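You operate a simulated robot arm through the tools that you are given. There is no shell and no other tool. Be economical: measure what you need, move in short steps, check, and stop when the job is done.

Carry out the task below with a simulated robot arm. There is one attempt and no reset: what you move stays moved.

## Task
Herd the floating cheeses to the yellow mark and top the trough up.
Fine: herd first, with the white divider, and leave it there; warm water to Full at the orange lever, shut it; the trough's black dial at mid, then pump on.
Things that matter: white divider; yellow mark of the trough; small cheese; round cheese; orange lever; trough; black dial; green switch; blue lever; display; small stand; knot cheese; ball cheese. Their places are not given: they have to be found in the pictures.

Only the result counts: the job must be done as asked and must still hold three seconds after the hand-in. Knocking over, shifting, dropping, spilling or breaking anything else fails it.

## Robot
A 6-joint arm with a two-finger parallel gripper, fixed in place. Base frame: the origin is at the foot of the arm, x ahead of it, y to its left, z up. Units: m, degrees, N and s.
Its first joint turns from -66.0 to 66.0 degrees. Payload 2.9 kg.
The TCP is the grasp point between the finger pads, 0.03 m short of the fingertips. In the tool frame z runs along the fingers and y along their closing line. Largest opening 0.11 m; finger width 0.02, thickness 0.01; the body of the gripper, 0.048 by 0.112 m, starts 0.055 m behind the TCP.
Orientation is told as [roll, pitch, yaw] about the base's x, y, z axes, in that order, counted from this pose: with the fingers straight down and closing along the base's y, the tool's x points along the base's -x, its y along +y and its z along -z.

## Interface
- The arm moves only by the tool apply_moves. Its argument "commands" is text: rows parted by semicolons, each of 7 numbers parted by spaces: the shift along the tool's x, y, z in m, then the turn, a rotation vector about the tool's x, y, z in degrees, then the opening, from 0 (shut) to 1 (fully open). In form: dx dy dz rx ry rz fingers; .... A call has 1 to 10 rows; each row shifts and turns the commanded pose from where the row before left it, along the tool's axes as they then stand. Rows are played at 5 a second. More than 0.05 m and 8.6 degrees between two rows, or a gripper value outside its range, and nothing of the call is played. A pose out of reach is approached as far as the arm can. The call stops where the force on the tool passes 40 N (or 10 N more than at its start, if that is more) or the arm is blocked; 0.2 s more then pass. The fingers move at their own pace (about 0.108 m/s each) and stop on an object; they squeeze with about 37 N. The grip force told is the motor's: it shows also when the fingers shut on nothing. Time passes only in rows, and 0.2 s behind the last, so rows that do not move let the fingers close. It gives the time, the measured TCP pose, the force on the tool (base axes), the opening and the grip force at its end, in the units of the frame above (readings bear some noise).
- Cameras (640 x 400 px; columns grow to the right, rows downward): "scene" is fixed at [0.0469, 0.4333, 1.3935]; the picture's right is [-0.95, -0.32, 0.00], its down [-0.17, 0.51, -0.84] and it looks along [0.27, -0.80, -0.54] (base axes); focal length 319 px, centre (320, 200). "wrist" rides on the gripper at [-0.036, 0, -0.057] in the tool frame; the picture's right is [0.00, -1.00, 0.00], its down [0.97, 0.00, -0.24] and it looks along [0.24, 0.00, 0.97] (tool axes); focal length 218 px, centre (320, 200).
- get_image(camera): a new picture of that camera. It takes no simulated time.
- locate(camera, pixels): there is no depth. For up to 12 entries [column, row, z] of the newest picture of that camera ("zoom" is the newest enlarged one), the place [x, y] in the base frame at which the ray of that pixel passes the height z, good to about 0.002 m, but the place of the scene camera against the robot may be out by one fixed shift of up to 0.025 m in any direction. It takes no simulated time.
- close_up(camera, box): a new picture of the part [left, top, right, bottom] of that camera's present view, enlarged. It takes no simulated time.
- sign_off(): hands the job in; it is judged then, once.

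Keep the steps short. Do not move on a guess: measure, check each grasp and each placing, and mend mistakes. In all there are 80 turns and 34 pictures (those below and enlarged ones count). Leave the gripper open and the arm clear of the work at the hand-in unless told otherwise, and finish with a single line.

The tools are called as a command line: name --argument value ..., lists and objects as JSON in quotes. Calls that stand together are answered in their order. apply_moves: Moves the arm, as the interface text tells. Its arguments: {"type":"object","properties":{"commands":{"type":"string"}},"required":["commands"]} The other tools are called the same way: get_image (camera) takes a picture; locate (camera, pixels) gives the place at which the rays of pixels pass given heights; close_up (camera, box) takes an enlarged picture of a part of a camera's view; sign_off () hands the job in.

At the start:

```text
time_s: 0.0
position: [0.4399, -0.2305, 1.1144]
tool_rot: [0.0, 0.0, 0.0]
force: [0.1, 0.1, 0.8]
opening: 0.1096
finger_force: 0.1
```

scene: 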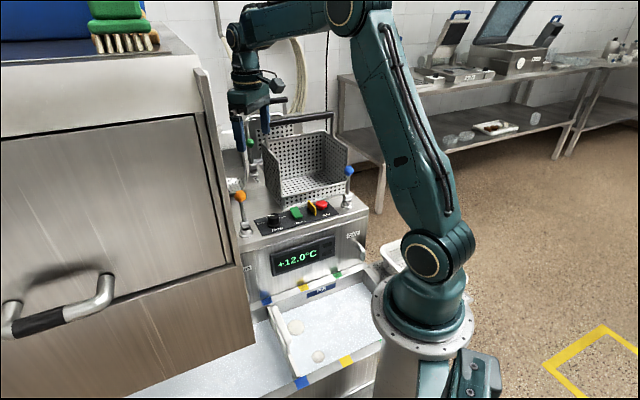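
wrist: 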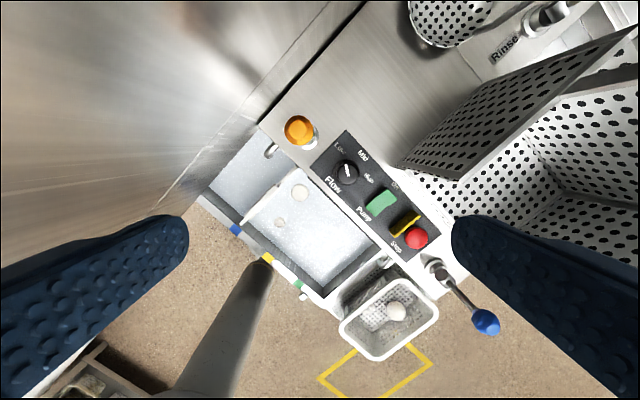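

I see the trough around (320,340) in the scene, with the divider at about (280,340). Next I take enlarged views of the trough and the panel.

close_up --camera "scene" --box '[220, 250, 400, 400]'

close_up --camera "wrist" --box '[180, 90, 500, 370]'

close_up --camera "scene" --box '[210, 130, 380, 280]'

```text
2.67 times, centred on (310, 325) of scene
```

zoom: 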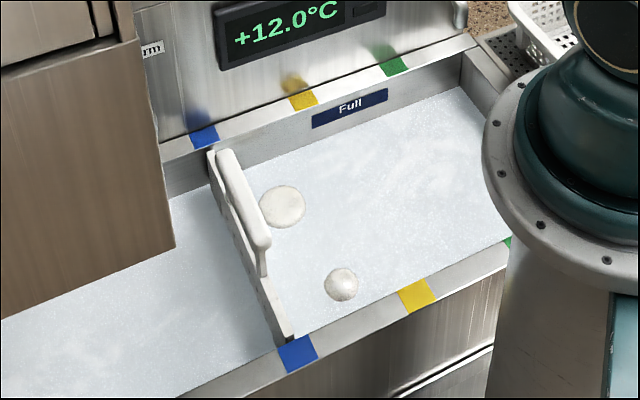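

```text
1.43 times, centred on (340, 230) of wrist
```

zoom: 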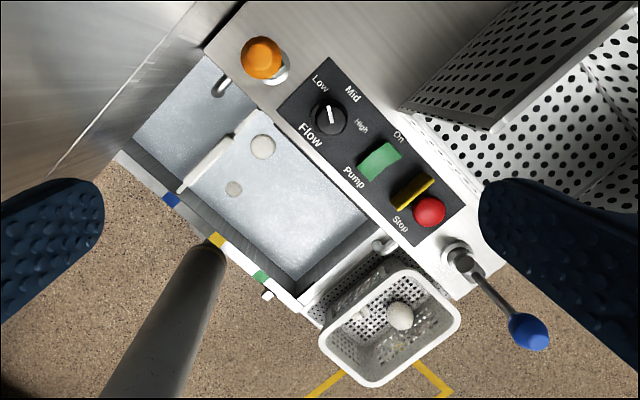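

```text
2.67 times, centred on (295, 205) of scene
```

zoom: 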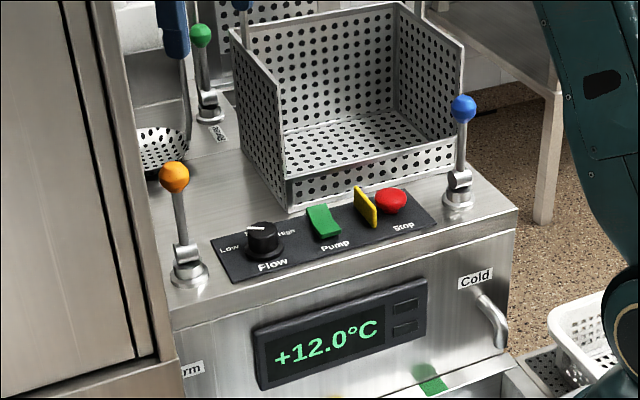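

I first need heights. I send the same features through both cameras at a few heights: blue, yellow and green near-rim marks and the orange lever.

locate --camera "wrist" --pixels '[[236, 230, 0.38], [236, 230, 0.48], [267, 258, 0.38], [267, 258, 0.48], [298, 284, 0.38], [298, 284, 0.48], [346, 171, 0.48], [346, 171, 0.58], [381, 203, 0.58], [298, 130, 0.68], [485, 322, 0.68], [298, 130, 0.58]]'

locate --camera "scene" --pixels '[[301, 382, 0.38], [301, 382, 0.48], [347, 361, 0.38], [347, 361, 0.48], [272, 218, 0.48], [272, 218, 0.58], [297, 213, 0.58], [240, 196, 0.68], [348, 171, 0.68], [240, 196, 0.58], [285, 335, 0.38], [285, 335, 0.48]]'

```text
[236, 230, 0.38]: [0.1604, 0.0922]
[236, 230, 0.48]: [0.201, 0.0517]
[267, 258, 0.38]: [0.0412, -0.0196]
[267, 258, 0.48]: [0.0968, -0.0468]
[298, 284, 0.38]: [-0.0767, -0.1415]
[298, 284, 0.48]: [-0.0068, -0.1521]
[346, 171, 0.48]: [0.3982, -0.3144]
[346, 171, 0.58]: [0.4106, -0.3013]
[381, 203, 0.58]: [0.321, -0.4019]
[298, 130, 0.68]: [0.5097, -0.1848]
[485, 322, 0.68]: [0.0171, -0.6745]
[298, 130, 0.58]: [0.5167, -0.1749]
```

```text
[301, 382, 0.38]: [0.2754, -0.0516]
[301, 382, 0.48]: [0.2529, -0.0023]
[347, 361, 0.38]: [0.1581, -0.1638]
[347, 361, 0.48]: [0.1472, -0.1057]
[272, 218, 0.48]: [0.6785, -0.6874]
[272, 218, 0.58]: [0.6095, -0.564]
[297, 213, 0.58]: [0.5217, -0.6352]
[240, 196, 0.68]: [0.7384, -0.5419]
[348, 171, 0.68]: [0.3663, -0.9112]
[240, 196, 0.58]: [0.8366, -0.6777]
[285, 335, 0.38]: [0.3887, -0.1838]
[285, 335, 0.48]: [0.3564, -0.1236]
```

Triangulating, the trough rim is near z 0.54, the dial near (0.44, -0.27, 0.81) and the orange knob near (0.49, -0.21, 0.93). The trough runs along (-0.73, -0.69). Now I move the hand over the trough at a safe height, then turn it 46 degrees so the fingers close along the trough.

apply_moves --commands "0.032 0.017 0.025 0 0 0 1;0.032 0.017 0.03 0 0 0 1;0.032 0.017 0.03 0 0 0 1;0.032 0.017 0.03 0 0 0 1;0.032 0.017 0.03 0 0 0 1;0.032 0.017 0.03 0 0 0 1"

apply_moves --commands "0 0 0 0 0 7.75 1;0 0 0 0 0 7.75 1;0 0 0 0 0 7.75 1;0 0 0 0 0 7.75 1;0 0 0 0 0 7.75 1;0 0 0 0 0 7.75 1;0 0 0 0 0 0 1"

get_image --camera "wrist"

```text
time_s: 1.4
position: [0.2481, -0.1287, 0.9395]
tool_rot: [0.1, 0.0, -0.1]
force: [1.0, -0.1, 0.2]
opening: 0.1104
finger_force: 0.0
```

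```text
time_s: 3.0
position: [0.2482, -0.1291, 0.9387]
tool_rot: [0.0, 0.0, -46.6]
force: [0.4, 0.1, -0.1]
opening: 0.1101
finger_force: 0.0
```

```text
28 pictures are left
```

wrist: 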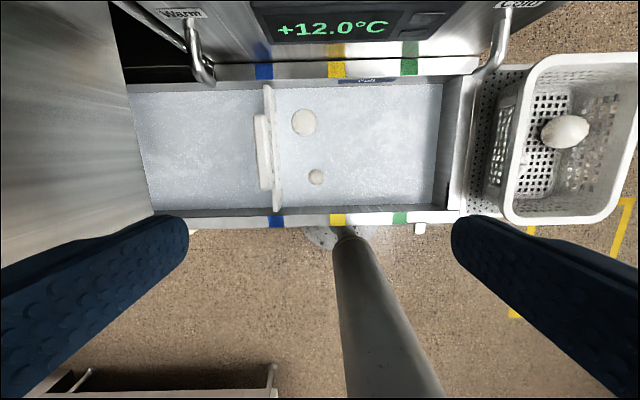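

The yaw is well lined up with the trough. Now an enlarged view of the divider and marks, to measure.

close_up --camera "wrist" --box '[200, 50, 460, 240]'

locate --camera "wrist" --pixels '[[277, 221, 0.48], [277, 221, 0.54], [338, 220, 0.48], [338, 220, 0.54], [264, 71, 0.54], [336, 69, 0.54], [400, 218, 0.54], [264, 71, 0.48], [257, 120, 0.58], [265, 190, 0.58], [257, 120, 0.54], [265, 190, 0.54]]'

```text
2.11 times, centred on (330, 145) of wrist
```

zoom: 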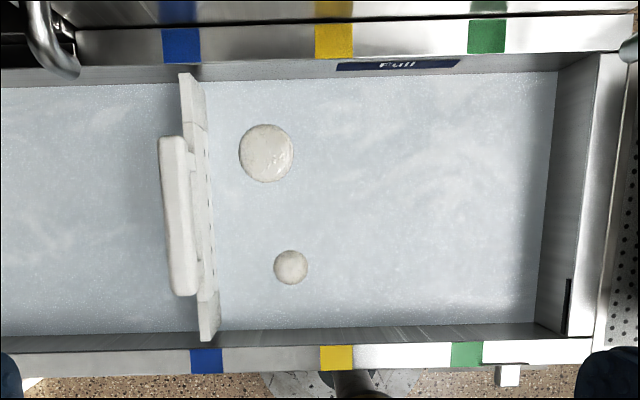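

```text
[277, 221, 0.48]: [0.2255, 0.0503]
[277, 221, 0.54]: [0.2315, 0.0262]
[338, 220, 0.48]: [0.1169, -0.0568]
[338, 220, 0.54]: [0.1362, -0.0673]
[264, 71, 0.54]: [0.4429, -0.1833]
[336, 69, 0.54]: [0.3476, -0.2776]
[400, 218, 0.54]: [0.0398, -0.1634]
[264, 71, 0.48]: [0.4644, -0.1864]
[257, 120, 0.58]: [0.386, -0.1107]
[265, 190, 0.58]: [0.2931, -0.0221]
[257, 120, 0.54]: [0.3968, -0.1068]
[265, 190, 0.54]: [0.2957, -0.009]
```

The divider appears as a plate across the trough with a handle bar above it. I triangulate the bar centre: wrist pixel (260,152) here and scene (281,325).

locate --camera "wrist" --pixels '[[259.8, 152, 0.54], [259.8, 152, 0.6], [259.8, 152, 0.64], [258, 118, 0.6], [263.5, 188, 0.6], [277, 205, 0.56], [269, 90, 0.56], [196, 75, 0.56], [304, 122, 0.5], [316, 177, 0.5], [450, 230, 0.56]]'

locate --camera "scene" --pixels '[[281, 325, 0.54], [281, 325, 0.6], [281, 325, 0.64], [301, 382, 0.56], [347, 361, 0.56], [303, 287, 0.56], [240, 196, 0.93]]'

```text
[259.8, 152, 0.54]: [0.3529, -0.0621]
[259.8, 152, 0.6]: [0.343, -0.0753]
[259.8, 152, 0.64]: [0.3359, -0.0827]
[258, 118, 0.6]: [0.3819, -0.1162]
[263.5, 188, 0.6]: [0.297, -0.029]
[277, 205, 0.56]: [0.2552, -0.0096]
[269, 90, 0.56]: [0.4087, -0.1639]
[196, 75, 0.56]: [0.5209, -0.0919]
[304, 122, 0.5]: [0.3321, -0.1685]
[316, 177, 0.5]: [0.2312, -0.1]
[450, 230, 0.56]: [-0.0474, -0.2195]
```

```text
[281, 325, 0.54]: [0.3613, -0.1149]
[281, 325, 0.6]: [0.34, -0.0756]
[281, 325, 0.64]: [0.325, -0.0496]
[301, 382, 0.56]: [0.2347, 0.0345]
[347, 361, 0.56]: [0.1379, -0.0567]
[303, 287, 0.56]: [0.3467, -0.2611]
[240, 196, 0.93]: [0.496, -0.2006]
```

The bar is at about (0.340, -0.078, 0.62), right over the blue marks, and the trough axis is at exactly 45 degrees. I move above the bar to z≈0.73 and check.

apply_moves --commands "-0.0097 0.0333 0.02 0 0 -1.6 1;-0.0097 0.0333 0.02 0 0 0 1;-0.0097 0.0333 0.02 0 0 0 1;0 0 0.045 0 0 0 1;0 0 0.045 0 0 0 1;0 0 0.045 0 0 0 1;0 0 0.015 0 0 0 1;0 0 0 0 0 0 1"

get_image --camera "wrist"

```text
time_s: 4.8
position: [0.3416, -0.0787, 0.7292]
tool_rot: [0.0, 0.0, -44.9]
force: [0.4, 0.1, 0.4]
opening: 0.1103
finger_force: 0.1
```

```text
26 pictures are left
```

wrist: 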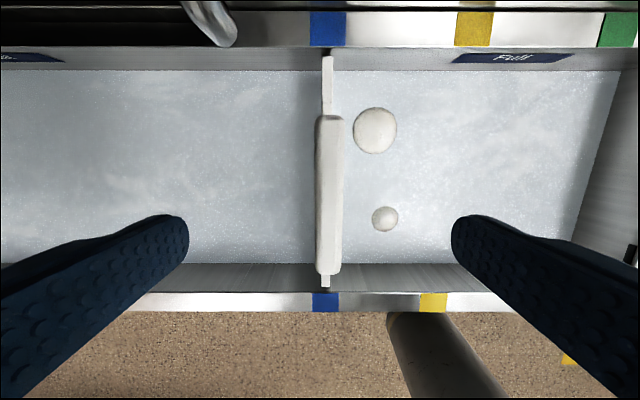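

The bar (columns 315–342) is slightly right of centre, about 6 mm. I correct that, descend to TCP z≈0.625, and close.

apply_moves --commands "0 -0.006 0.03 0 0 0 1;0 0 0.04 0 0 0 1;0 0 0.034 0 0 0 1;0 0 0 0 0 0 0.5;0 0 0 0 0 0 0.2;0 0 0 0 0 0 0;0 0 0 0 0 0 0;0 0 0 0 0 0 0"

get_image --camera "wrist"

```text
time_s: 6.6
position: [0.3377, -0.0843, 0.6249]
tool_rot: [0.0, 0.0, -45.0]
force: [0.6, 0.5, 0.0]
opening: 0.0218
finger_force: 37.2
```

```text
25 pictures are left
```

wrist: 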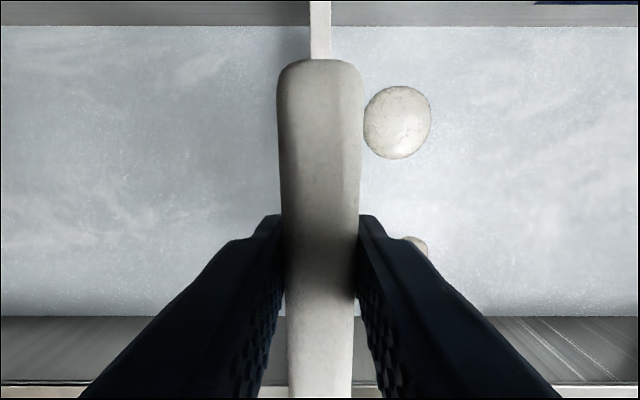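

Good grip (0.0218 m opening, 37 N). Blue to yellow is 0.128 m along the trough. I slide slowly along tool -y, the first half.

apply_moves --commands "0 -0.003 0 0 0 0 0;0 -0.0065 0 0 0 0 0;0 -0.0065 0 0 0 0 0;0 -0.0065 0 0 0 0 0;0 -0.0065 0 0 0 0 0;0 -0.0065 0 0 0 0 0;0 -0.0065 0 0 0 0 0;0 -0.0065 0 0 0 0 0;0 -0.0065 0 0 0 0 0;0 -0.0065 0 0 0 0 0"

get_image --camera "scene"

```text
time_s: 8.8
position: [0.2919, -0.1274, 0.6245]
tool_rot: [-0.1, 0.0, -44.9]
force: [3.0, 1.3, 10.9]
opening: 0.0235
finger_force: 37.3
```

```text
24 pictures are left
```

scene: 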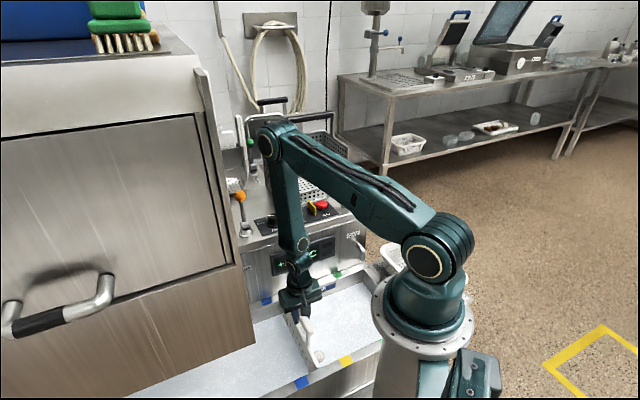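

The divider is halfway and the cheeses are ahead of it. I continue the remaining 0.064 m.

apply_moves --commands "0 -0.0065 0 0 0 0 0;0 -0.0065 0 0 0 0 0;0 -0.0065 0 0 0 0 0;0 -0.0065 0 0 0 0 0;0 -0.0065 0 0 0 0 0;0 -0.0065 0 0 0 0 0;0 -0.0065 0 0 0 0 0;0 -0.0065 0 0 0 0 0;0 -0.0065 0 0 0 0 0;0 -0.005 0 0 0 0 0"

get_image --camera "wrist"

```text
time_s: 11.0
position: [0.246, -0.1743, 0.6253]
tool_rot: [-0.1, 0.0, -44.9]
force: [-0.3, 0.3, -5.4]
opening: 0.0218
finger_force: 37.0
```

```text
23 pictures are left
```

wrist: 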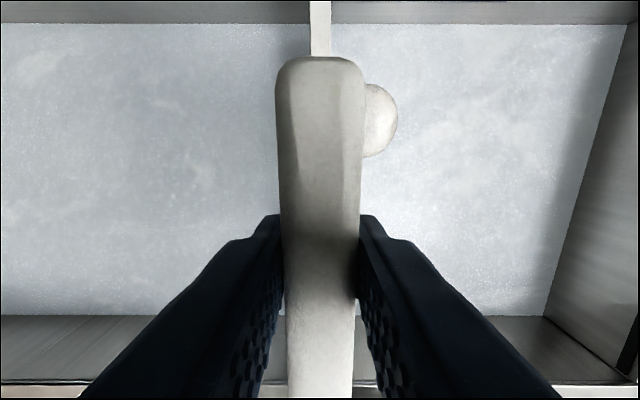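

At s≈-0.051 (yellow). I open the fingers, rise straight up, and look.

apply_moves --commands "0 0 0 0 0 0 0.4;0 0 0 0 0 0 0.7;0 0 0 0 0 0 0.7;0 0 -0.03 0 0 0 0.7;0 0 -0.04 0 0 0 0.7;0 0 -0.05 0 0 0 0.7;0 0 -0.05 0 0 0 0.7;0 0 -0.05 0 0 0 0.7;0 0 0 0 0 0 0.7"

get_image --camera "wrist"

```text
time_s: 13.0
position: [0.2419, -0.1758, 0.8478]
tool_rot: [0.0, 0.1, -44.8]
force: [-0.1, -0.2, -0.4]
opening: 0.0772
finger_force: 0.0
```

```text
22 pictures are left
```

wrist: 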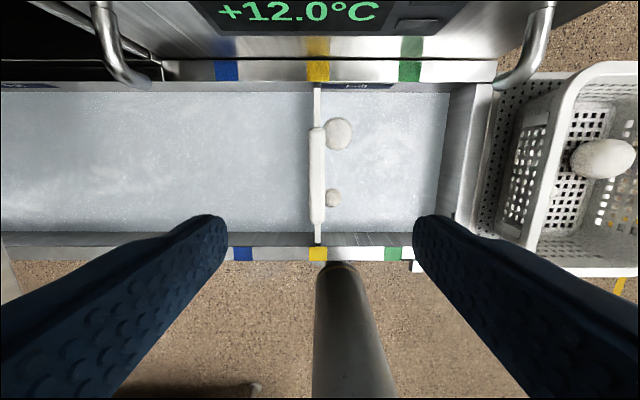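

The divider stands on the yellow mark at both ends (column 318), with both cheeses ahead of it. Next, the orange lever: I enlarge it in the scene view to see its hinge.

close_up --camera "scene" --box '[205, 170, 285, 240]'

```text
5.71 times, centred on (245, 205) of scene
```

zoom: 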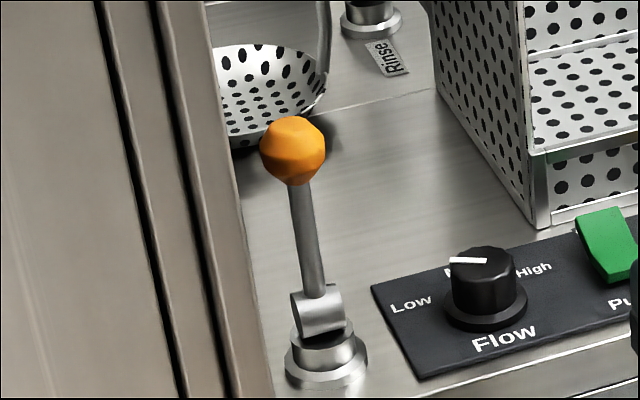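

The hinge barrel lies along the trough direction, so the lever tips toward or away from the operator. Before approaching I need the clearance to the machine side: I locate its lower corner and the knob and hinge in both cameras.

locate --camera "scene" --pixels '[[255, 347, 0.56], [255, 347, 0.66], [255, 347, 0.76], [205, 110, 0.8], [205, 110, 1.0], [205, 110, 1.2], [240, 196, 0.92], [240, 196, 0.94], [245, 225, 0.82], [245, 225, 0.84], [272, 218, 0.81], [272, 218, 0.83]]'

get_image --camera "scene"

```text
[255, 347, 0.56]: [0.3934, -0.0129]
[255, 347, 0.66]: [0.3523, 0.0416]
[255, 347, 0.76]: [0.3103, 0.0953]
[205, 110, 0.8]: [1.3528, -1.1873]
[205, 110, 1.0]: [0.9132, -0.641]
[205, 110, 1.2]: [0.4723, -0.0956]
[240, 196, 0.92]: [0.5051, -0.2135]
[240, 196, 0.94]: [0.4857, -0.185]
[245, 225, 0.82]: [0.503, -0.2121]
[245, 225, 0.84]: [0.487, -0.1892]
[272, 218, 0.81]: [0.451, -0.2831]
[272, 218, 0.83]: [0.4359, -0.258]
```

```text
20 pictures are left
```

scene: 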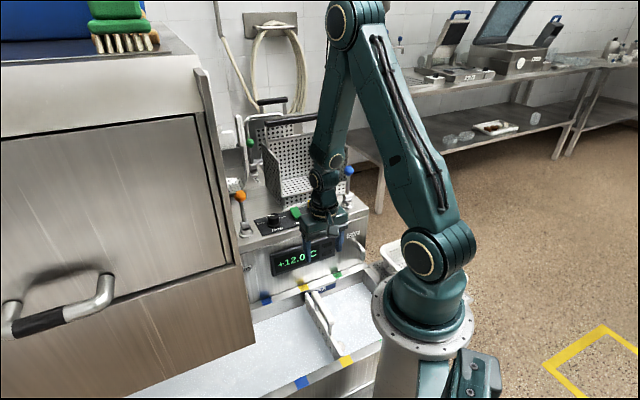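

Machine side is at about s = -0.277 and the knob at about s = -0.200 (0.492, -0.210, 0.933), so the hand fits with some 2 cm to spare. I go up, then over the knob at z≈1.03, with the fingers narrower.

apply_moves --commands "0 0 -0.045 0 0 0 0.6;0 0 -0.045 0 0 0 0.6;0 0 -0.045 0 0 0 0.6;0 0 -0.045 0 0 0 0.6;-0.0335 0.0255 0 0 0 0 0.6;-0.0335 0.0255 0 0 0 0 0.6;-0.0335 0.0255 0 0 0 0 0.6;-0.0335 0.0255 0 0 0 0 0.6;-0.0335 0.0255 0 0 0 0 0.6;-0.03 0.0235 0 0 0 0 0.6"

get_image --camera "wrist"

```text
time_s: 15.2
position: [0.4958, -0.2036, 1.0272]
tool_rot: [0.0, 0.0, -44.9]
force: [0.5, 0.2, 0.2]
opening: 0.0659
finger_force: 0.1
```

```text
19 pictures are left
```

wrist: 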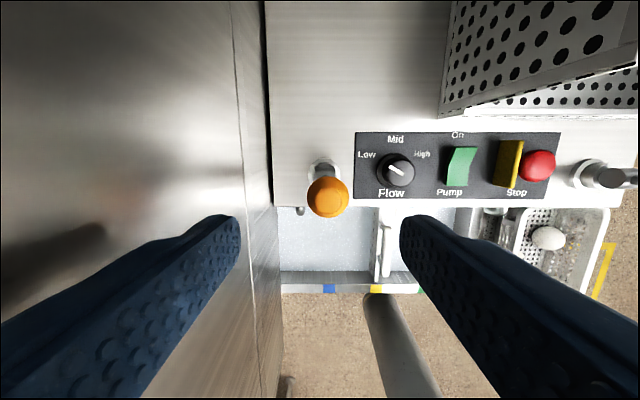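

The knob sits at (328,197), 6 mm to the right of centre; the dial points at Low. I shift 6 mm, descend to z≈0.935, and close on the knob.

apply_moves --commands "0 -0.006 0.02 0 0 0 0.6;0 0 0.036 0 0 0 0.6;0 0 0.036 0 0 0 0.6;0 0 0 0 0 0 0.6;0 0 0 0 0 0 0.3;0 0 0 0 0 0 0.1;0 0 0 0 0 0 0;0 0 0 0 0 0 0"

get_image --camera "wrist"

```text
time_s: 17.0
position: [0.4901, -0.2063, 0.9349]
tool_rot: [0.2, 0.1, -44.7]
force: [15.9, 12.7, -8.5]
opening: 0.03
finger_force: 45.0
```

```text
18 pictures are left
```

wrist: 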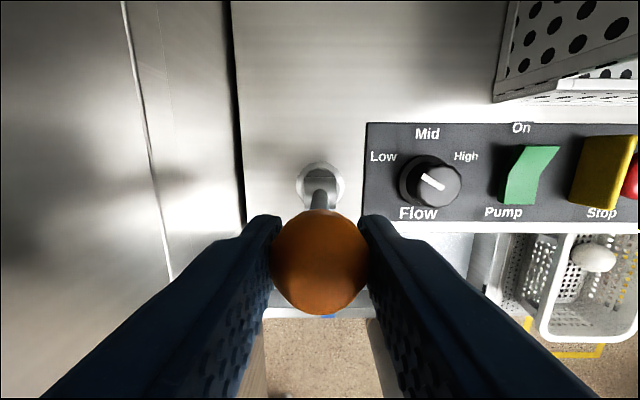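

Gripped at 0.030 m. A sideways force of about 20 N says I am a few mm off; I ease 3 mm that way, then try a small pull toward the operator.

apply_moves --commands "0 0.003 0 0 0 0 0;0.008 0 0 0 0 0 0;0.009 0 0.001 0 0 0 0"

close_up --camera "scene" --box '[200, 180, 400, 380]'

```text
time_s: 17.8
position: [0.4794, -0.1971, 0.9347]
tool_rot: [0.0, -0.4, -45.0]
force: [9.3, -8.3, 3.3]
opening: 0.03
finger_force: 45.1
```

```text
2.00 times, centred on (300, 280) of scene
```

zoom: 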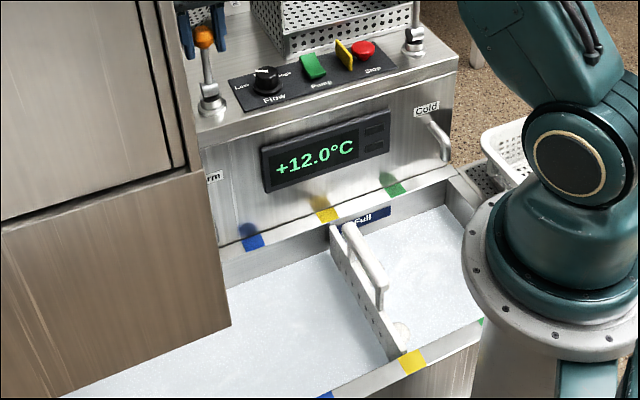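

The lever follows with about 12 N of friction. I tip it further toward the operator along its arc, then look for water.

apply_moves --commands "0.01 0 0.002 0 0 0 0;0.01 0 0.003 0 0 0 0;0.01 0 0.004 0 0 0 0;0 0 0 0 0 0 0"

get_image --camera "wrist"

```text
time_s: 18.8
position: [0.4558, -0.174, 0.9243]
tool_rot: [-0.2, 0.1, -45.2]
force: [-3.8, -19.8, 7.2]
opening: 0.0299
finger_force: 44.5
```

```text
16 pictures are left
```

wrist: 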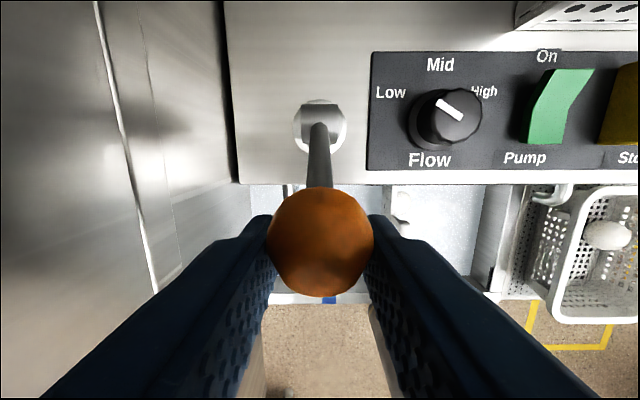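

The lever is tipped about 25 degrees. I check the scene for a stream and the level at the Full plate.

close_up --camera "scene" --box '[240, 230, 370, 330]'

```text
4.00 times, centred on (305, 280) of scene
```

zoom: 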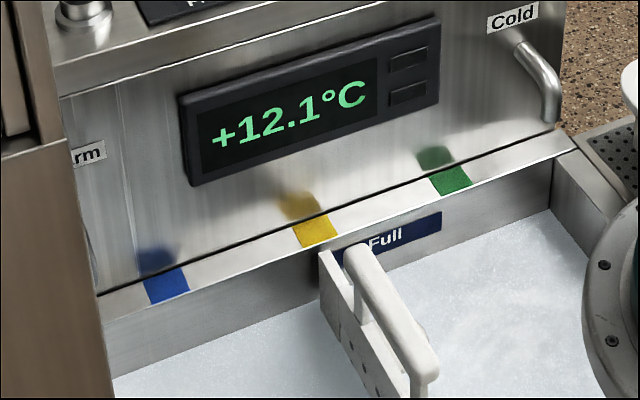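

The display has moved to 12.1, so warm water is running. A tight enlargement of the Full plate gives me the level.

close_up --camera "scene" --box '[310, 275, 370, 310]'

```text
10.67 times, centred on (340, 292) of scene
```

zoom: 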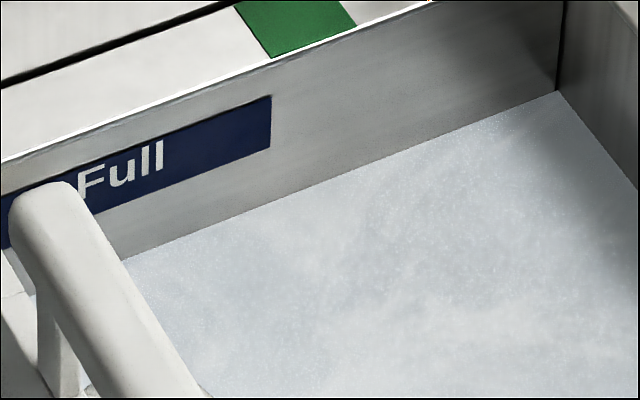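

At column 271 the plate's edge spans rows 96–148 and the water line is at 204, about 22 mm under the plate. I hold for 2 s to measure the rate.

apply_moves --commands "0 0 0 0 0 0 0;0 0 0 0 0 0 0;0 0 0 0 0 0 0;0 0 0 0 0 0 0;0 0 0 0 0 0 0;0 0 0 0 0 0 0;0 0 0 0 0 0 0;0 0 0 0 0 0 0;0 0 0 0 0 0 0;0 0 0 0 0 0 0"

close_up --camera "scene" --box '[310, 275, 370, 310]'

```text
time_s: 21.0
position: [0.4561, -0.1735, 0.9238]
tool_rot: [-0.2, 0.0, -45.1]
force: [-16.4, -17.8, 9.7]
opening: 0.03
finger_force: 45.0
```

```text
10.67 times, centred on (340, 292) of scene
```

zoom: 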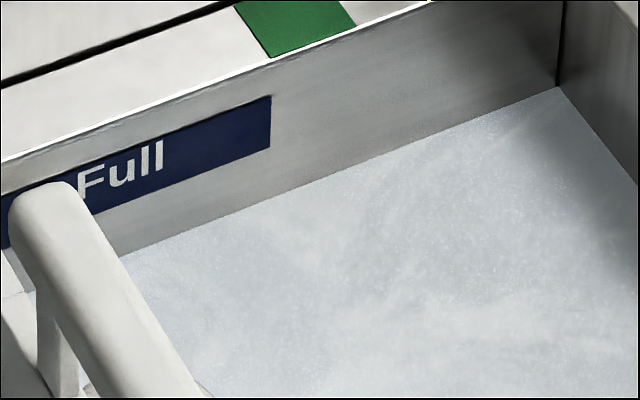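

The level rises about 6 px (2.4 mm) in 2.2 s. I ease the side force by 2 mm and hold for about 9 s.

apply_moves --commands "0 -0.002 0 0 0 0 0;0 0 0 0 0 0 0;0 0 0 0 0 0 0;0 0 0 0 0 0 0;0 0 0 0 0 0 0;0 0 0 0 0 0 0;0 0 0 0 0 0 0;0 0 0 0 0 0 0;0 0 0 0 0 0 0;0 0 0 0 0 0 0"

apply_moves --commands "0 0 0 0 0 0 0;0 0 0 0 0 0 0;0 0 0 0 0 0 0;0 0 0 0 0 0 0;0 0 0 0 0 0 0;0 0 0 0 0 0 0;0 0 0 0 0 0 0;0 0 0 0 0 0 0;0 0 0 0 0 0 0;0 0 0 0 0 0 0"

apply_moves --commands "0 0 0 0 0 0 0;0 0 0 0 0 0 0;0 0 0 0 0 0 0;0 0 0 0 0 0 0;0 0 0 0 0 0 0;0 0 0 0 0 0 0;0 0 0 0 0 0 0;0 0 0 0 0 0 0;0 0 0 0 0 0 0;0 0 0 0 0 0 0"

apply_moves --commands "0 0 0 0 0 0 0;0 0 0 0 0 0 0;0 0 0 0 0 0 0;0 0 0 0 0 0 0;0 0 0 0 0 0 0;0 0 0 0 0 0 0;0 0 0 0 0 0 0;0 0 0 0 0 0 0;0 0 0 0 0 0 0;0 0 0 0 0 0 0"

close_up --camera "scene" --box '[310, 275, 370, 310]'

```text
time_s: 23.2
position: [0.4557, -0.1742, 0.9247]
tool_rot: [-0.1, 0.0, -45.0]
force: [-7.0, -4.5, -2.1]
opening: 0.03
finger_force: 45.1
```

```text
time_s: 25.4
position: [0.4563, -0.1736, 0.9245]
tool_rot: [0.0, 0.0, -44.8]
force: [-4.7, -0.6, -4.8]
opening: 0.0296
finger_force: 45.5
```

```text
time_s: 27.6
position: [0.4569, -0.1734, 0.923]
tool_rot: [0.1, -0.1, -44.9]
force: [-3.8, 0.2, -5.3]
opening: 0.0298
finger_force: 45.1
```

```text
time_s: 29.8
position: [0.4565, -0.1739, 0.9241]
tool_rot: [0.0, 0.0, -44.9]
force: [-2.9, -1.1, -3.5]
opening: 0.0295
finger_force: 45.3
```

```text
10.67 times, centred on (340, 292) of scene
```

zoom: 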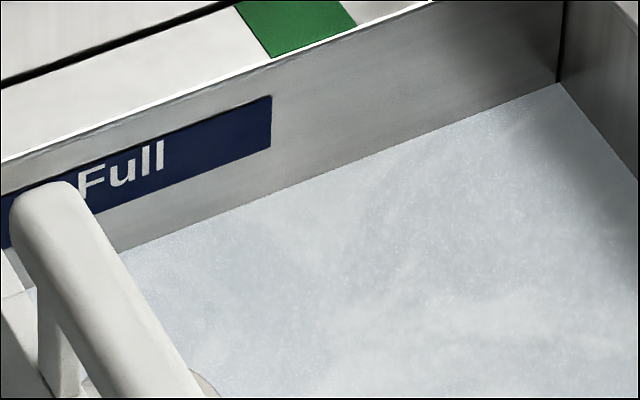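

Only about 5 px in 9 s, too slow. I tip the lever further along its arc, to about 45 degrees, for more flow.

apply_moves --commands "0.0085 0 0.0044 0 0 0 0;0.0081 0 0.0052 0 0 0 0;0.0076 0 0.0058 0 0 0 0;0.0071 0 0.0065 0 0 0 0;0 0 0 0 0 0 0"

apply_moves --commands "0 0 0 0 0 0 0;0 0 0 0 0 0 0;0 0 0 0 0 0 0;0 0 0 0 0 0 0;0 0 0 0 0 0 0;0 0 0 0 0 0 0;0 0 0 0 0 0 0;0 0 0 0 0 0 0;0 0 0 0 0 0 0;0 0 0 0 0 0 0"

apply_moves --commands "0 0 0 0 0 0 0;0 0 0 0 0 0 0;0 0 0 0 0 0 0;0 0 0 0 0 0 0;0 0 0 0 0 0 0;0 0 0 0 0 0 0;0 0 0 0 0 0 0;0 0 0 0 0 0 0;0 0 0 0 0 0 0;0 0 0 0 0 0 0"

close_up --camera "scene" --box '[310, 275, 370, 310]'

```text
time_s: 31.0
position: [0.4353, -0.1535, 0.9008]
tool_rot: [0.0, 0.1, -44.9]
force: [0.3, -0.5, 0.2]
opening: 0.0
finger_force: 37.3
```

```text
time_s: 33.2
position: [0.4353, -0.1534, 0.9016]
tool_rot: [0.0, 0.0, -44.9]
force: [0.6, -0.2, 0.6]
opening: 0.0
finger_force: 37.2
```

```text
time_s: 35.4
position: [0.4355, -0.1528, 0.9017]
tool_rot: [0.1, 0.1, -44.9]
force: [0.0, 0.9, 0.2]
opening: 0.0
finger_force: 37.4
```

```text
10.67 times, centred on (340, 292) of scene
```

zoom: 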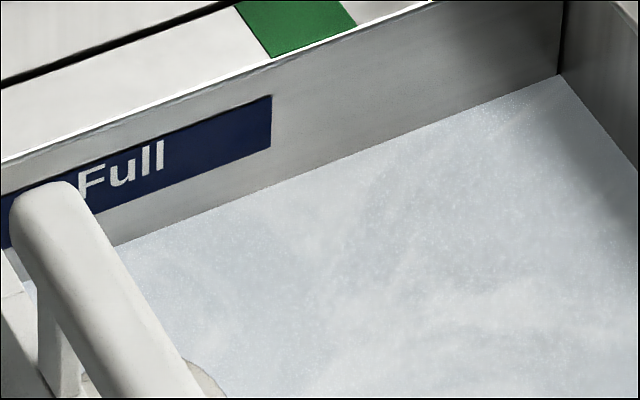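

The knob slipped from the fingers (opening 0), so the lever stayed somewhere past 25 degrees; the water rises about 1.4 px/s. I look at the lever.

get_image --camera "wrist"

```text
10 pictures are left
```

wrist: 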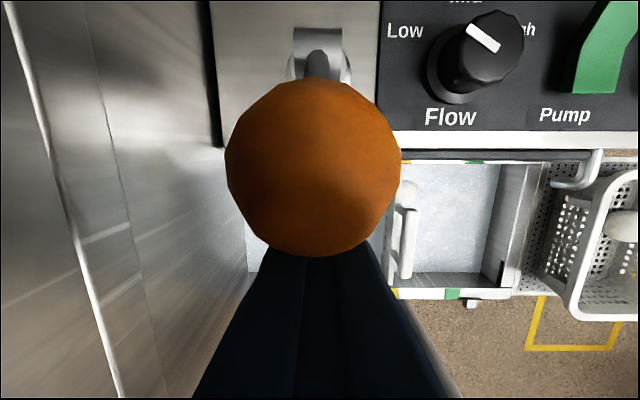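

The ball is now at about t = 0.448, z = 0.92, just beyond my closed fingers, so the lever likely met its stop or my pads slipped off. I rise clear, re-centre with open fingers, come down over it and grip again.

apply_moves --commands "0 0 -0.045 0 0 0 0;0 0 -0.035 0 0 0 0;-0.031 0.001 0 0 0 0 0.6;0 0 0 0 0 0 0.6;0 0 0 0 0 0 0.6;0 0 0.035 0 0 0 0.6;0 0 0.025 0 0 0 0.6;0 0 0 0 0 0 0.2;0 0 0 0 0 0 0;0 0 0 0 0 0 0"

get_image --camera "wrist"

```text
time_s: 37.6
position: [0.4564, -0.1737, 0.9184]
tool_rot: [0.1, 0.0, -44.6]
force: [21.3, 15.6, -7.1]
opening: 0.0298
finger_force: 45.2
```

```text
9 pictures are left
```

wrist: 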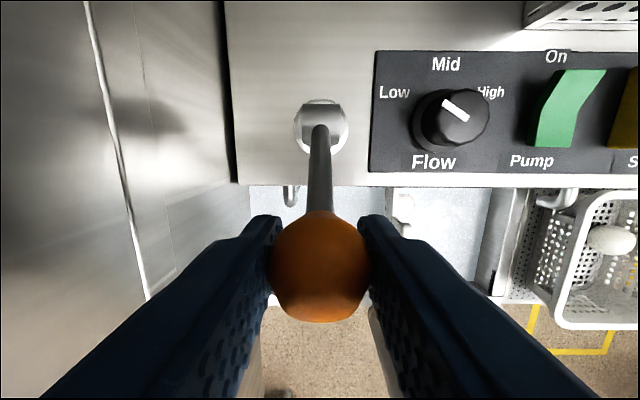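

Gripped well now (ball centred at row 268), lever about 30 degrees. I ease 3 mm sideways, then pull gently further to see if it goes on.

apply_moves --commands "0 0.003 0 0 0 0 0;0.004 0 0.002 0 0 0 0;0.004 0 0.003 0 0 0 0;0 0 0 0 0 0 0"

```text
time_s: 38.6
position: [0.4514, -0.1688, 0.9162]
tool_rot: [-0.1, -0.1, -45.2]
force: [4.2, -14.1, 6.5]
opening: 0.0301
finger_force: 45.1
```

It follows with the usual 13 N friction. I continue in small steps to about 45 degrees.

apply_moves --commands "0.004 0 0.003 0 0 0 0;0.004 0 0.003 0 0 0 0;0.004 0 0.0035 0 0 0 0;0 0 0 0 0 0 0"

```text
time_s: 39.6
position: [0.4424, -0.1602, 0.9056]
tool_rot: [-0.2, 0.0, -45.1]
force: [-15.6, -18.2, 17.2]
opening: 0.0302
finger_force: 45.0
```

Lever near 45 degrees and still held. I ease the side force, and wait about 6 s before reading the level.

apply_moves --commands "0 -0.002 0 0 0 0 0;0 0 0 0 0 0 0;0 0 0 0 0 0 0;0 0 0 0 0 0 0;0 0 0 0 0 0 0;0 0 0 0 0 0 0;0 0 0 0 0 0 0;0 0 0 0 0 0 0;0 0 0 0 0 0 0;0 0 0 0 0 0 0"

apply_moves --commands "0 0 0 0 0 0 0;0 0 0 0 0 0 0;0 0 0 0 0 0 0;0 0 0 0 0 0 0;0 0 0 0 0 0 0;0 0 0 0 0 0 0;0 0 0 0 0 0 0;0 0 0 0 0 0 0;0 0 0 0 0 0 0;0 0 0 0 0 0 0"

close_up --camera "scene" --box '[310, 275, 370, 310]'

```text
time_s: 41.8
position: [0.4415, -0.1597, 0.9053]
tool_rot: [-0.1, 0.1, -44.9]
force: [-6.3, -10.3, -4.7]
opening: 0.0301
finger_force: 45.0
```

```text
time_s: 44.0
position: [0.4433, -0.1597, 0.9045]
tool_rot: [-0.1, 0.0, -44.8]
force: [-8.5, -8.5, -9.2]
opening: 0.0299
finger_force: 44.9
```

```text
10.67 times, centred on (340, 292) of scene
```

zoom: 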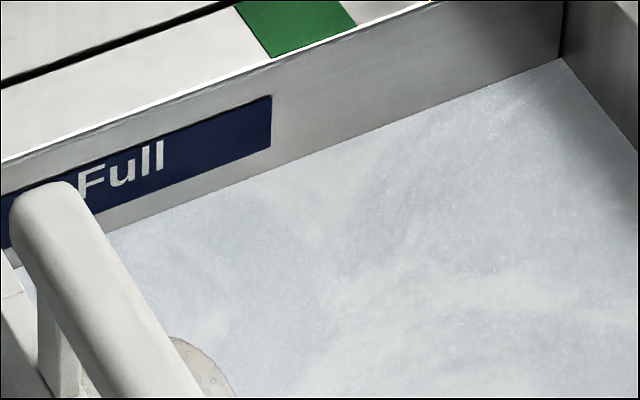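

The line is now at row 169 at column 271, about 2 px/s. I wait another 11 s.

apply_moves --commands "0 0 0 0 0 0 0;0 0 0 0 0 0 0;0 0 0 0 0 0 0;0 0 0 0 0 0 0;0 0 0 0 0 0 0;0 0 0 0 0 0 0;0 0 0 0 0 0 0;0 0 0 0 0 0 0;0 0 0 0 0 0 0;0 0 0 0 0 0 0"

apply_moves --commands "0 0 0 0 0 0 0;0 0 0 0 0 0 0;0 0 0 0 0 0 0;0 0 0 0 0 0 0;0 0 0 0 0 0 0;0 0 0 0 0 0 0;0 0 0 0 0 0 0;0 0 0 0 0 0 0;0 0 0 0 0 0 0;0 0 0 0 0 0 0"

apply_moves --commands "0 0 0 0 0 0 0;0 0 0 0 0 0 0;0 0 0 0 0 0 0;0 0 0 0 0 0 0;0 0 0 0 0 0 0;0 0 0 0 0 0 0;0 0 0 0 0 0 0;0 0 0 0 0 0 0;0 0 0 0 0 0 0;0 0 0 0 0 0 0"

apply_moves --commands "0 0 0 0 0 0 0;0 0 0 0 0 0 0;0 0 0 0 0 0 0;0 0 0 0 0 0 0;0 0 0 0 0 0 0;0 0 0 0 0 0 0;0 0 0 0 0 0 0;0 0 0 0 0 0 0;0 0 0 0 0 0 0;0 0 0 0 0 0 0"

apply_moves --commands "0 0 0 0 0 0 0;0 0 0 0 0 0 0;0 0 0 0 0 0 0;0 0 0 0 0 0 0;0 0 0 0 0 0 0;0 0 0 0 0 0 0;0 0 0 0 0 0 0;0 0 0 0 0 0 0;0 0 0 0 0 0 0;0 0 0 0 0 0 0"

close_up --camera "scene" --box '[310, 275, 370, 310]'

```text
time_s: 46.2
position: [0.4438, -0.1599, 0.9047]
tool_rot: [0.0, 0.0, -44.9]
force: [-9.9, -8.6, -8.4]
opening: 0.0299
finger_force: 45.1
```

```text
time_s: 48.4
position: [0.4431, -0.1609, 0.9057]
tool_rot: [0.0, 0.1, -44.8]
force: [-9.9, -9.8, -4.3]
opening: 0.0299
finger_force: 45.1
```

```text
time_s: 50.6
position: [0.4445, -0.1595, 0.9049]
tool_rot: [0.1, -0.1, -44.8]
force: [-10.6, -9.6, -0.6]
opening: 0.0298
finger_force: 45.0
```

```text
time_s: 52.8
position: [0.4444, -0.1599, 0.905]
tool_rot: [0.0, 0.0, -44.9]
force: [-9.4, -10.3, 0.6]
opening: 0.0303
finger_force: 45.2
```

```text
time_s: 55.0
position: [0.4427, -0.1596, 0.9059]
tool_rot: [0.0, 0.0, -44.8]
force: [-9.2, -11.5, 0.6]
opening: 0.0299
finger_force: 44.9
```

```text
10.67 times, centred on (340, 292) of scene
```

zoom: 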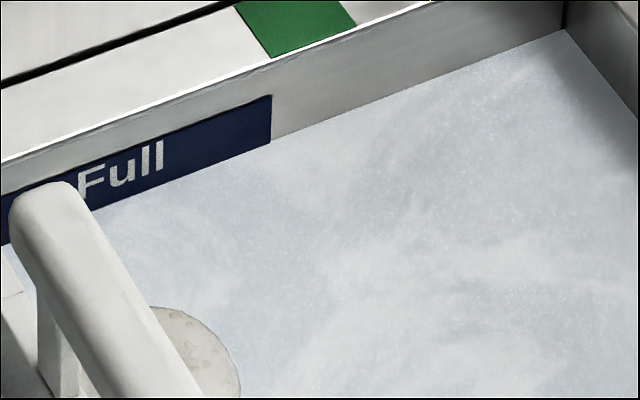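

The line is at row 141, just over the plate's lower edge (148); plate centre is 122, rate 2.5 px/s. I wait about 4 s more, then swing the lever back upright along its arc.

apply_moves --commands "0 0 0 0 0 0 0;0 0 0 0 0 0 0;0 0 0 0 0 0 0;0 0 0 0 0 0 0;0 0 0 0 0 0 0;0 0 0 0 0 0 0;0 0 0 0 0 0 0;0 0 0 0 0 0 0;0 0 0 0 0 0 0;0 0 0 0 0 0 0"

apply_moves --commands "0 0 0 0 0 0 0;0 0 0 0 0 0 0;0 0 0 0 0 0 0;-0.0094 0 -0.0078 0 0 0 0;-0.0103 0 -0.0066 0 0 0 0;-0.011 0 -0.0052 0 0 0 0;-0.0116 0 -0.0039 0 0 0 0;-0.012 0 -0.0024 0 0 0 0;-0.0139 0 -0.001 0 0 0 0;0 0 0 0 0 0 0"

```text
time_s: 57.2
position: [0.4418, -0.1602, 0.9051]
tool_rot: [0.0, 0.0, -44.9]
force: [-7.5, -10.3, 0.2]
opening: 0.0299
finger_force: 45.1
```

```text
time_s: 59.4
position: [0.4913, -0.2063, 0.9325]
tool_rot: [0.0, 0.3, -44.9]
force: [-17.7, 1.0, 0.5]
opening: 0.0296
finger_force: 44.7
```

The lever is back at t = 0.493 with the usual friction. I push 4 mm further to be sure it is on its shut stop, and read the level.

apply_moves --commands "-0.002 0 0 0 0 0 0;-0.002 0 0 0 0 0 0;0 0 0 0 0 0 0"

close_up --camera "scene" --box '[310, 275, 370, 310]'

```text
time_s: 60.2
position: [0.4934, -0.2092, 0.9323]
tool_rot: [0.0, 0.2, -44.9]
force: [-20.8, -2.5, 3.4]
opening: 0.03
finger_force: 44.6
```

```text
10.67 times, centred on (340, 292) of scene
```

zoom: 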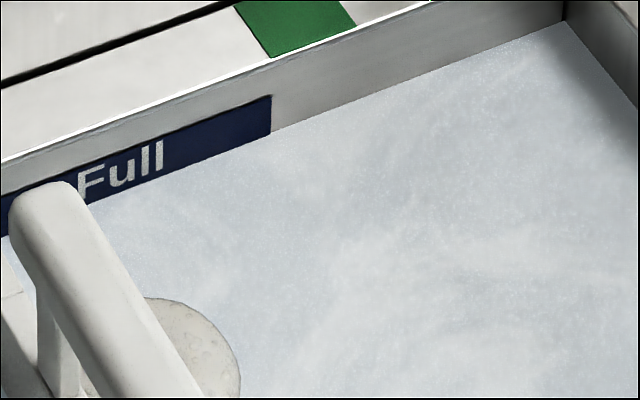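

The line stopped at row 132: inside the plate but about 4 mm under its centre. One short swing out and back should add about 4 px.

apply_moves --commands "0.0174 0 0.0015 0 0 0 0;0.0168 0 0.0045 0 0 0 0;0.0158 0 0.0074 0 0 0 0;0.0116 0 0.0078 0 0 0 0;0.0066 0 0.0057 0 0 0 0;-0.0066 0 -0.0057 0 0 0 0;-0.0116 0 -0.0078 0 0 0 0;-0.0158 0 -0.0074 0 0 0 0;-0.0168 0 -0.0045 0 0 0 0;-0.0174 0 -0.0015 0 0 0 0"

```text
time_s: 62.4
position: [0.4938, -0.2114, 0.9315]
tool_rot: [-0.2, 0.4, -44.8]
force: [-17.5, 1.2, -2.0]
opening: 0.0302
finger_force: 45.3
```

Lever upright again. I open, rise clear, move over the dial (about s = -0.115, t = 0.500) and look.

apply_moves --commands "0 0 0 0 0 0 0.3;0 0 0 0 0 0 0.6;0 0 0 0 0 0 0.6;0 0 -0.035 0 0 0 0.6;0 0 -0.035 0 0 0 0.6;-0.001 -0.029 0 0 0 0 0.6;0 -0.029 0 0 0 0 0.6;0 -0.029 0 0 0 0 0.6;0 0 0 0 0 0 0.6"

get_image --camera "wrist"

```text
time_s: 64.4
position: [0.4361, -0.2752, 1.0046]
tool_rot: [0.0, 0.1, -44.9]
force: [-0.2, -0.7, -0.5]
opening: 0.066
finger_force: 0.1
```

```text
5 pictures are left
```

wrist: 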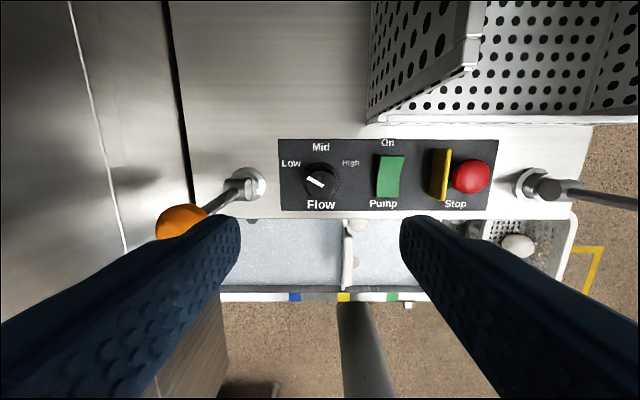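

The orange lever reads upright, and the dial at (319,180) is right beneath me with its pointer at Low, Mid being about 60 degrees clockwise. I pre-turn 28 degrees counter-clockwise, and descend to z≈0.845.

apply_moves --commands "0 0 0.03 0 0 -7 0.6;0 0 0.03 0 0 -7 0.6;0 0 0.03 0 0 -7 0.6;0 0 0.03 0 0 -7 0.6;0 0 0.02 0 0 0 0.6;0 0 0.02 0 0 0 0.6;0 0 0 0 0 0 0.6"

apply_moves --commands "0 0 0 0 0 0 0.4;0 0 0 0 0 0 0.2;0 0 0 0 0 0 0;0 0 0 0 0 0 0"

```text
time_s: 66.0
position: [0.4329, -0.271, 0.8451]
tool_rot: [-0.1, -0.1, -16.9]
force: [0.2, -0.7, -0.1]
opening: 0.0657
finger_force: 0.0
```

```text
time_s: 67.0
position: [0.4327, -0.2742, 0.8441]
tool_rot: [-0.4, 0.0, -17.3]
force: [-9.1, -25.7, -8.5]
opening: 0.0332
finger_force: 45.3
```

I hold the dial (0.033 m) with a side force of 27 N. I ease it by 2 mm, then turn 60 degrees clockwise.

apply_moves --commands "-0.002 -0.0025 0 0 0 0 0;0 0 0 0 0 7.5 0;0 0 0 0 0 7.5 0;0 0 0 0 0 7.5 0;0 0 0 0 0 7.5 0"

apply_moves --commands "0 0 0 0 0 7.5 0;0 0 0 0 0 7.5 0;0 0 0 0 0 7.5 0;0 0 0 0 0 7.5 0;0 0 0 0 0 0 0"

```text
time_s: 68.2
position: [0.4328, -0.2737, 0.8426]
tool_rot: [-0.1, 0.3, -47.2]
force: [-25.9, -4.7, 18.3]
opening: 0.0333
finger_force: 45.4
```

```text
time_s: 69.4
position: [0.432, -0.2734, 0.8443]
tool_rot: [-0.3, 0.4, -76.9]
force: [-24.7, 7.8, 17.9]
opening: 0.0333
finger_force: 45.1
```

Turned by 60 degrees. I release, rise, turn back to -45 degrees and look.

apply_moves --commands "0 0 0 0 0 0 0.3;0 0 0 0 0 0 0.6;0 0 0 0 0 0 0.6;0 0 -0.04 0 0 0 0.6;0 0 -0.04 0 0 -8 0.6;0 0 -0.04 0 0 -8 0.6;0 -0.015 0 0 0 -8 0.6;0 0 0 0 0 -8 0.6;0 0 0 0 0 0 0.6"

get_image --camera "wrist"

```text
time_s: 71.4
position: [0.4247, -0.2826, 0.9643]
tool_rot: [0.0, -0.1, -44.8]
force: [0.7, -0.4, 0.4]
opening: 0.0659
finger_force: 0.0
```

```text
4 pictures are left
```

wrist: 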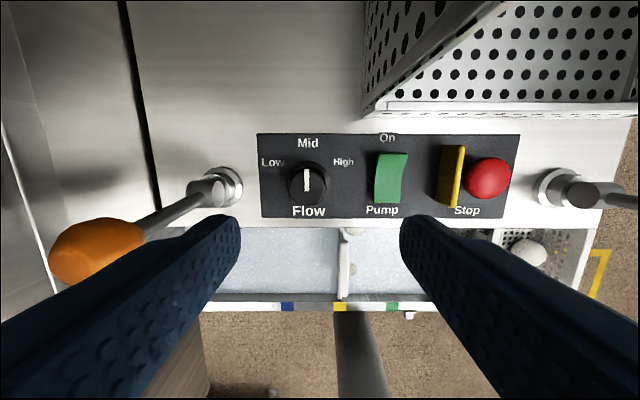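

The pointer now stands at Mid. Next the pump: the green switch's far (On) end is at about s = -0.036, t = 0.522. I shut the fingers, move over it, and tilt 15 degrees so the hand stays clear of the basket, then come down near it.

apply_moves --commands "-0.007 -0.032 0 0 0 0 0.2;-0.007 -0.0325 0 0 0 0 0;0 0 0 0 -7.5 0 0;0 0 0 0 -7.5 0 0;0 0 0 0 0 0 0;0.0078 0 0.029 0 0 0 0;0.0065 0 0.0242 0 0 0 0;0 0 0 0 0 0 0"

get_image --camera "wrist"

```text
time_s: 73.2
position: [0.3855, -0.3369, 0.9069]
tool_rot: [0.0, -15.1, -44.9]
force: [-0.1, 0.0, 0.3]
opening: 0.0001
finger_force: 36.5
```

```text
3 pictures are left
```

wrist: 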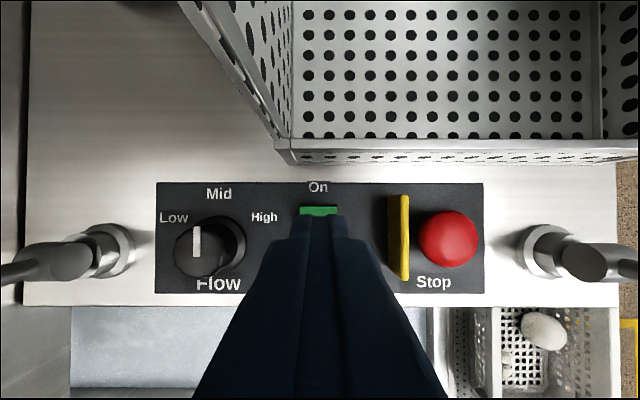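

The tips are at row 215 and the switch's far end peeks out at row 206. The lowest edge of the tilted tips is on the near side, so I shift 10 mm outward and then come down in small steps.

apply_moves --commands "-0.0097 0 0.0026 0 0 0 0;0.0016 0 0.0058 0 0 0 0;0.0016 0 0.0058 0 0 0 0;0.0016 0 0.0058 0 0 0 0;0.0016 0 0.0058 0 0 0 0;0.0016 0 0.0058 0 0 0 0;0.0016 0 0.0058 0 0 0 0;0 0 0 0 0 0 0"

```text
time_s: 75.0
position: [0.3939, -0.3446, 0.8737]
tool_rot: [0.0, -14.9, -44.9]
force: [-0.4, -0.7, 1.2]
opening: 0.0002
finger_force: 37.4
```

Tip at about z 0.843, no contact yet. I go on in 4 mm steps.

apply_moves --commands "0.001 0 0.0039 0 0 0 0;0.001 0 0.0039 0 0 0 0;0.001 0 0.0039 0 0 0 0;0.001 0 0.0039 0 0 0 0;0 0 0 0 0 0 0"

```text
time_s: 76.2
position: [0.3939, -0.3466, 0.8561]
tool_rot: [0.0, -15.0, -44.9]
force: [0.0, 0.4, -0.1]
opening: 0.0
finger_force: 36.9
```

apply_moves --commands "0.001 0 0.0039 0 0 0 0;0.001 0 0.0039 0 0 0 0;0.0005 0 0.0019 0 0 0 0;0.0005 0 0.0019 0 0 0 0;0 0 0 0 0 0 0"

```text
time_s: 77.2
position: [0.3946, -0.3466, 0.8472]
tool_rot: [0.0, -15.4, -44.8]
force: [-3.3, 2.9, 8.8]
opening: 0.0
finger_force: 37.1
stopped in row 5: the force on the tool passed its limit (the readings are from after the stop); the commanded pose is now the measured one
```

The force limit stopped it at tip z≈0.816 – either the rocker bottomed or I met its edge. I rise and look.

apply_moves --commands "-0.0104 0 -0.0386 0 0 0 0;-0.0104 0 -0.0386 0 0 0 0;0.03 0 -0.008 0 0 0 0;0.03 0 -0.008 0 0 0 0;0 0 0 0 0 0 0"

close_up --camera "wrist" --box '[160, 70, 480, 270]'

```text
time_s: 78.4
position: [0.3501, -0.3038, 0.9262]
tool_rot: [0.0, -15.2, -44.9]
force: [-0.3, -0.6, 0.2]
opening: 0.0003
finger_force: 36.6
```

```text
2.00 times, centred on (320, 170) of wrist
```

zoom: 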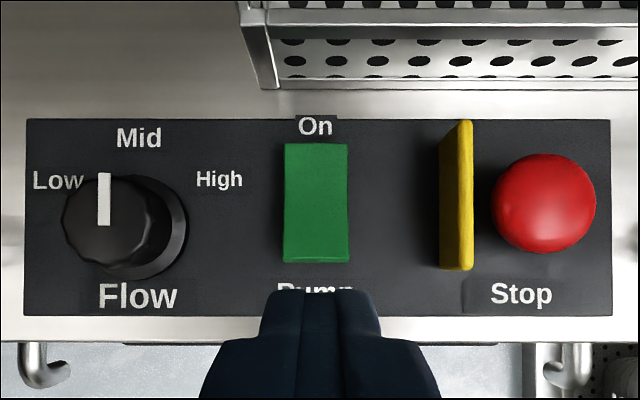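

The rocker now looks tipped with its near end raised, as for On. I untilt, go up to the starting place, open the fingers, and check from the scene camera.

apply_moves --commands "0 0 0 0 7.5 0 0;0 0 0 0 7.5 0 0;0 0 -0.047 0 0 0 0;0 0 -0.047 0 0 0 0;0 0 -0.047 0 0 0 0.5;0 0 -0.047 0 0 0 1;0 0.038 0 0 0 0 1;0 0.038 0 0 0 0 1;0 0.038 0 0 0 0 1;0 0 0 0 0 0 1"

close_up --camera "scene" --box '[222, 180, 392, 286]'

```text
time_s: 80.6
position: [0.43, -0.2223, 1.1166]
tool_rot: [0.0, -0.2, -44.9]
force: [0.0, 0.4, 0.3]
opening: 0.1101
finger_force: 0.0
```

```text
3.76 times, centred on (307, 233) of scene
```

zoom: 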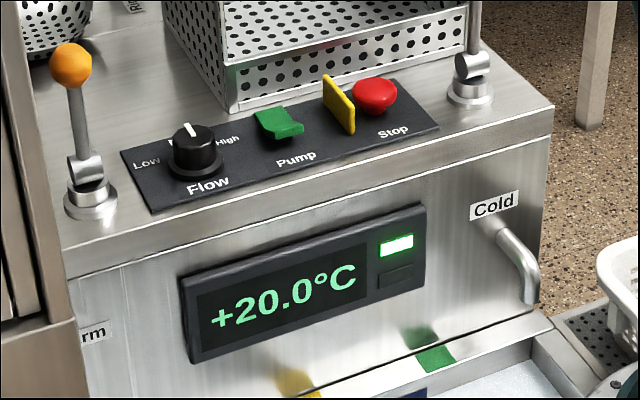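

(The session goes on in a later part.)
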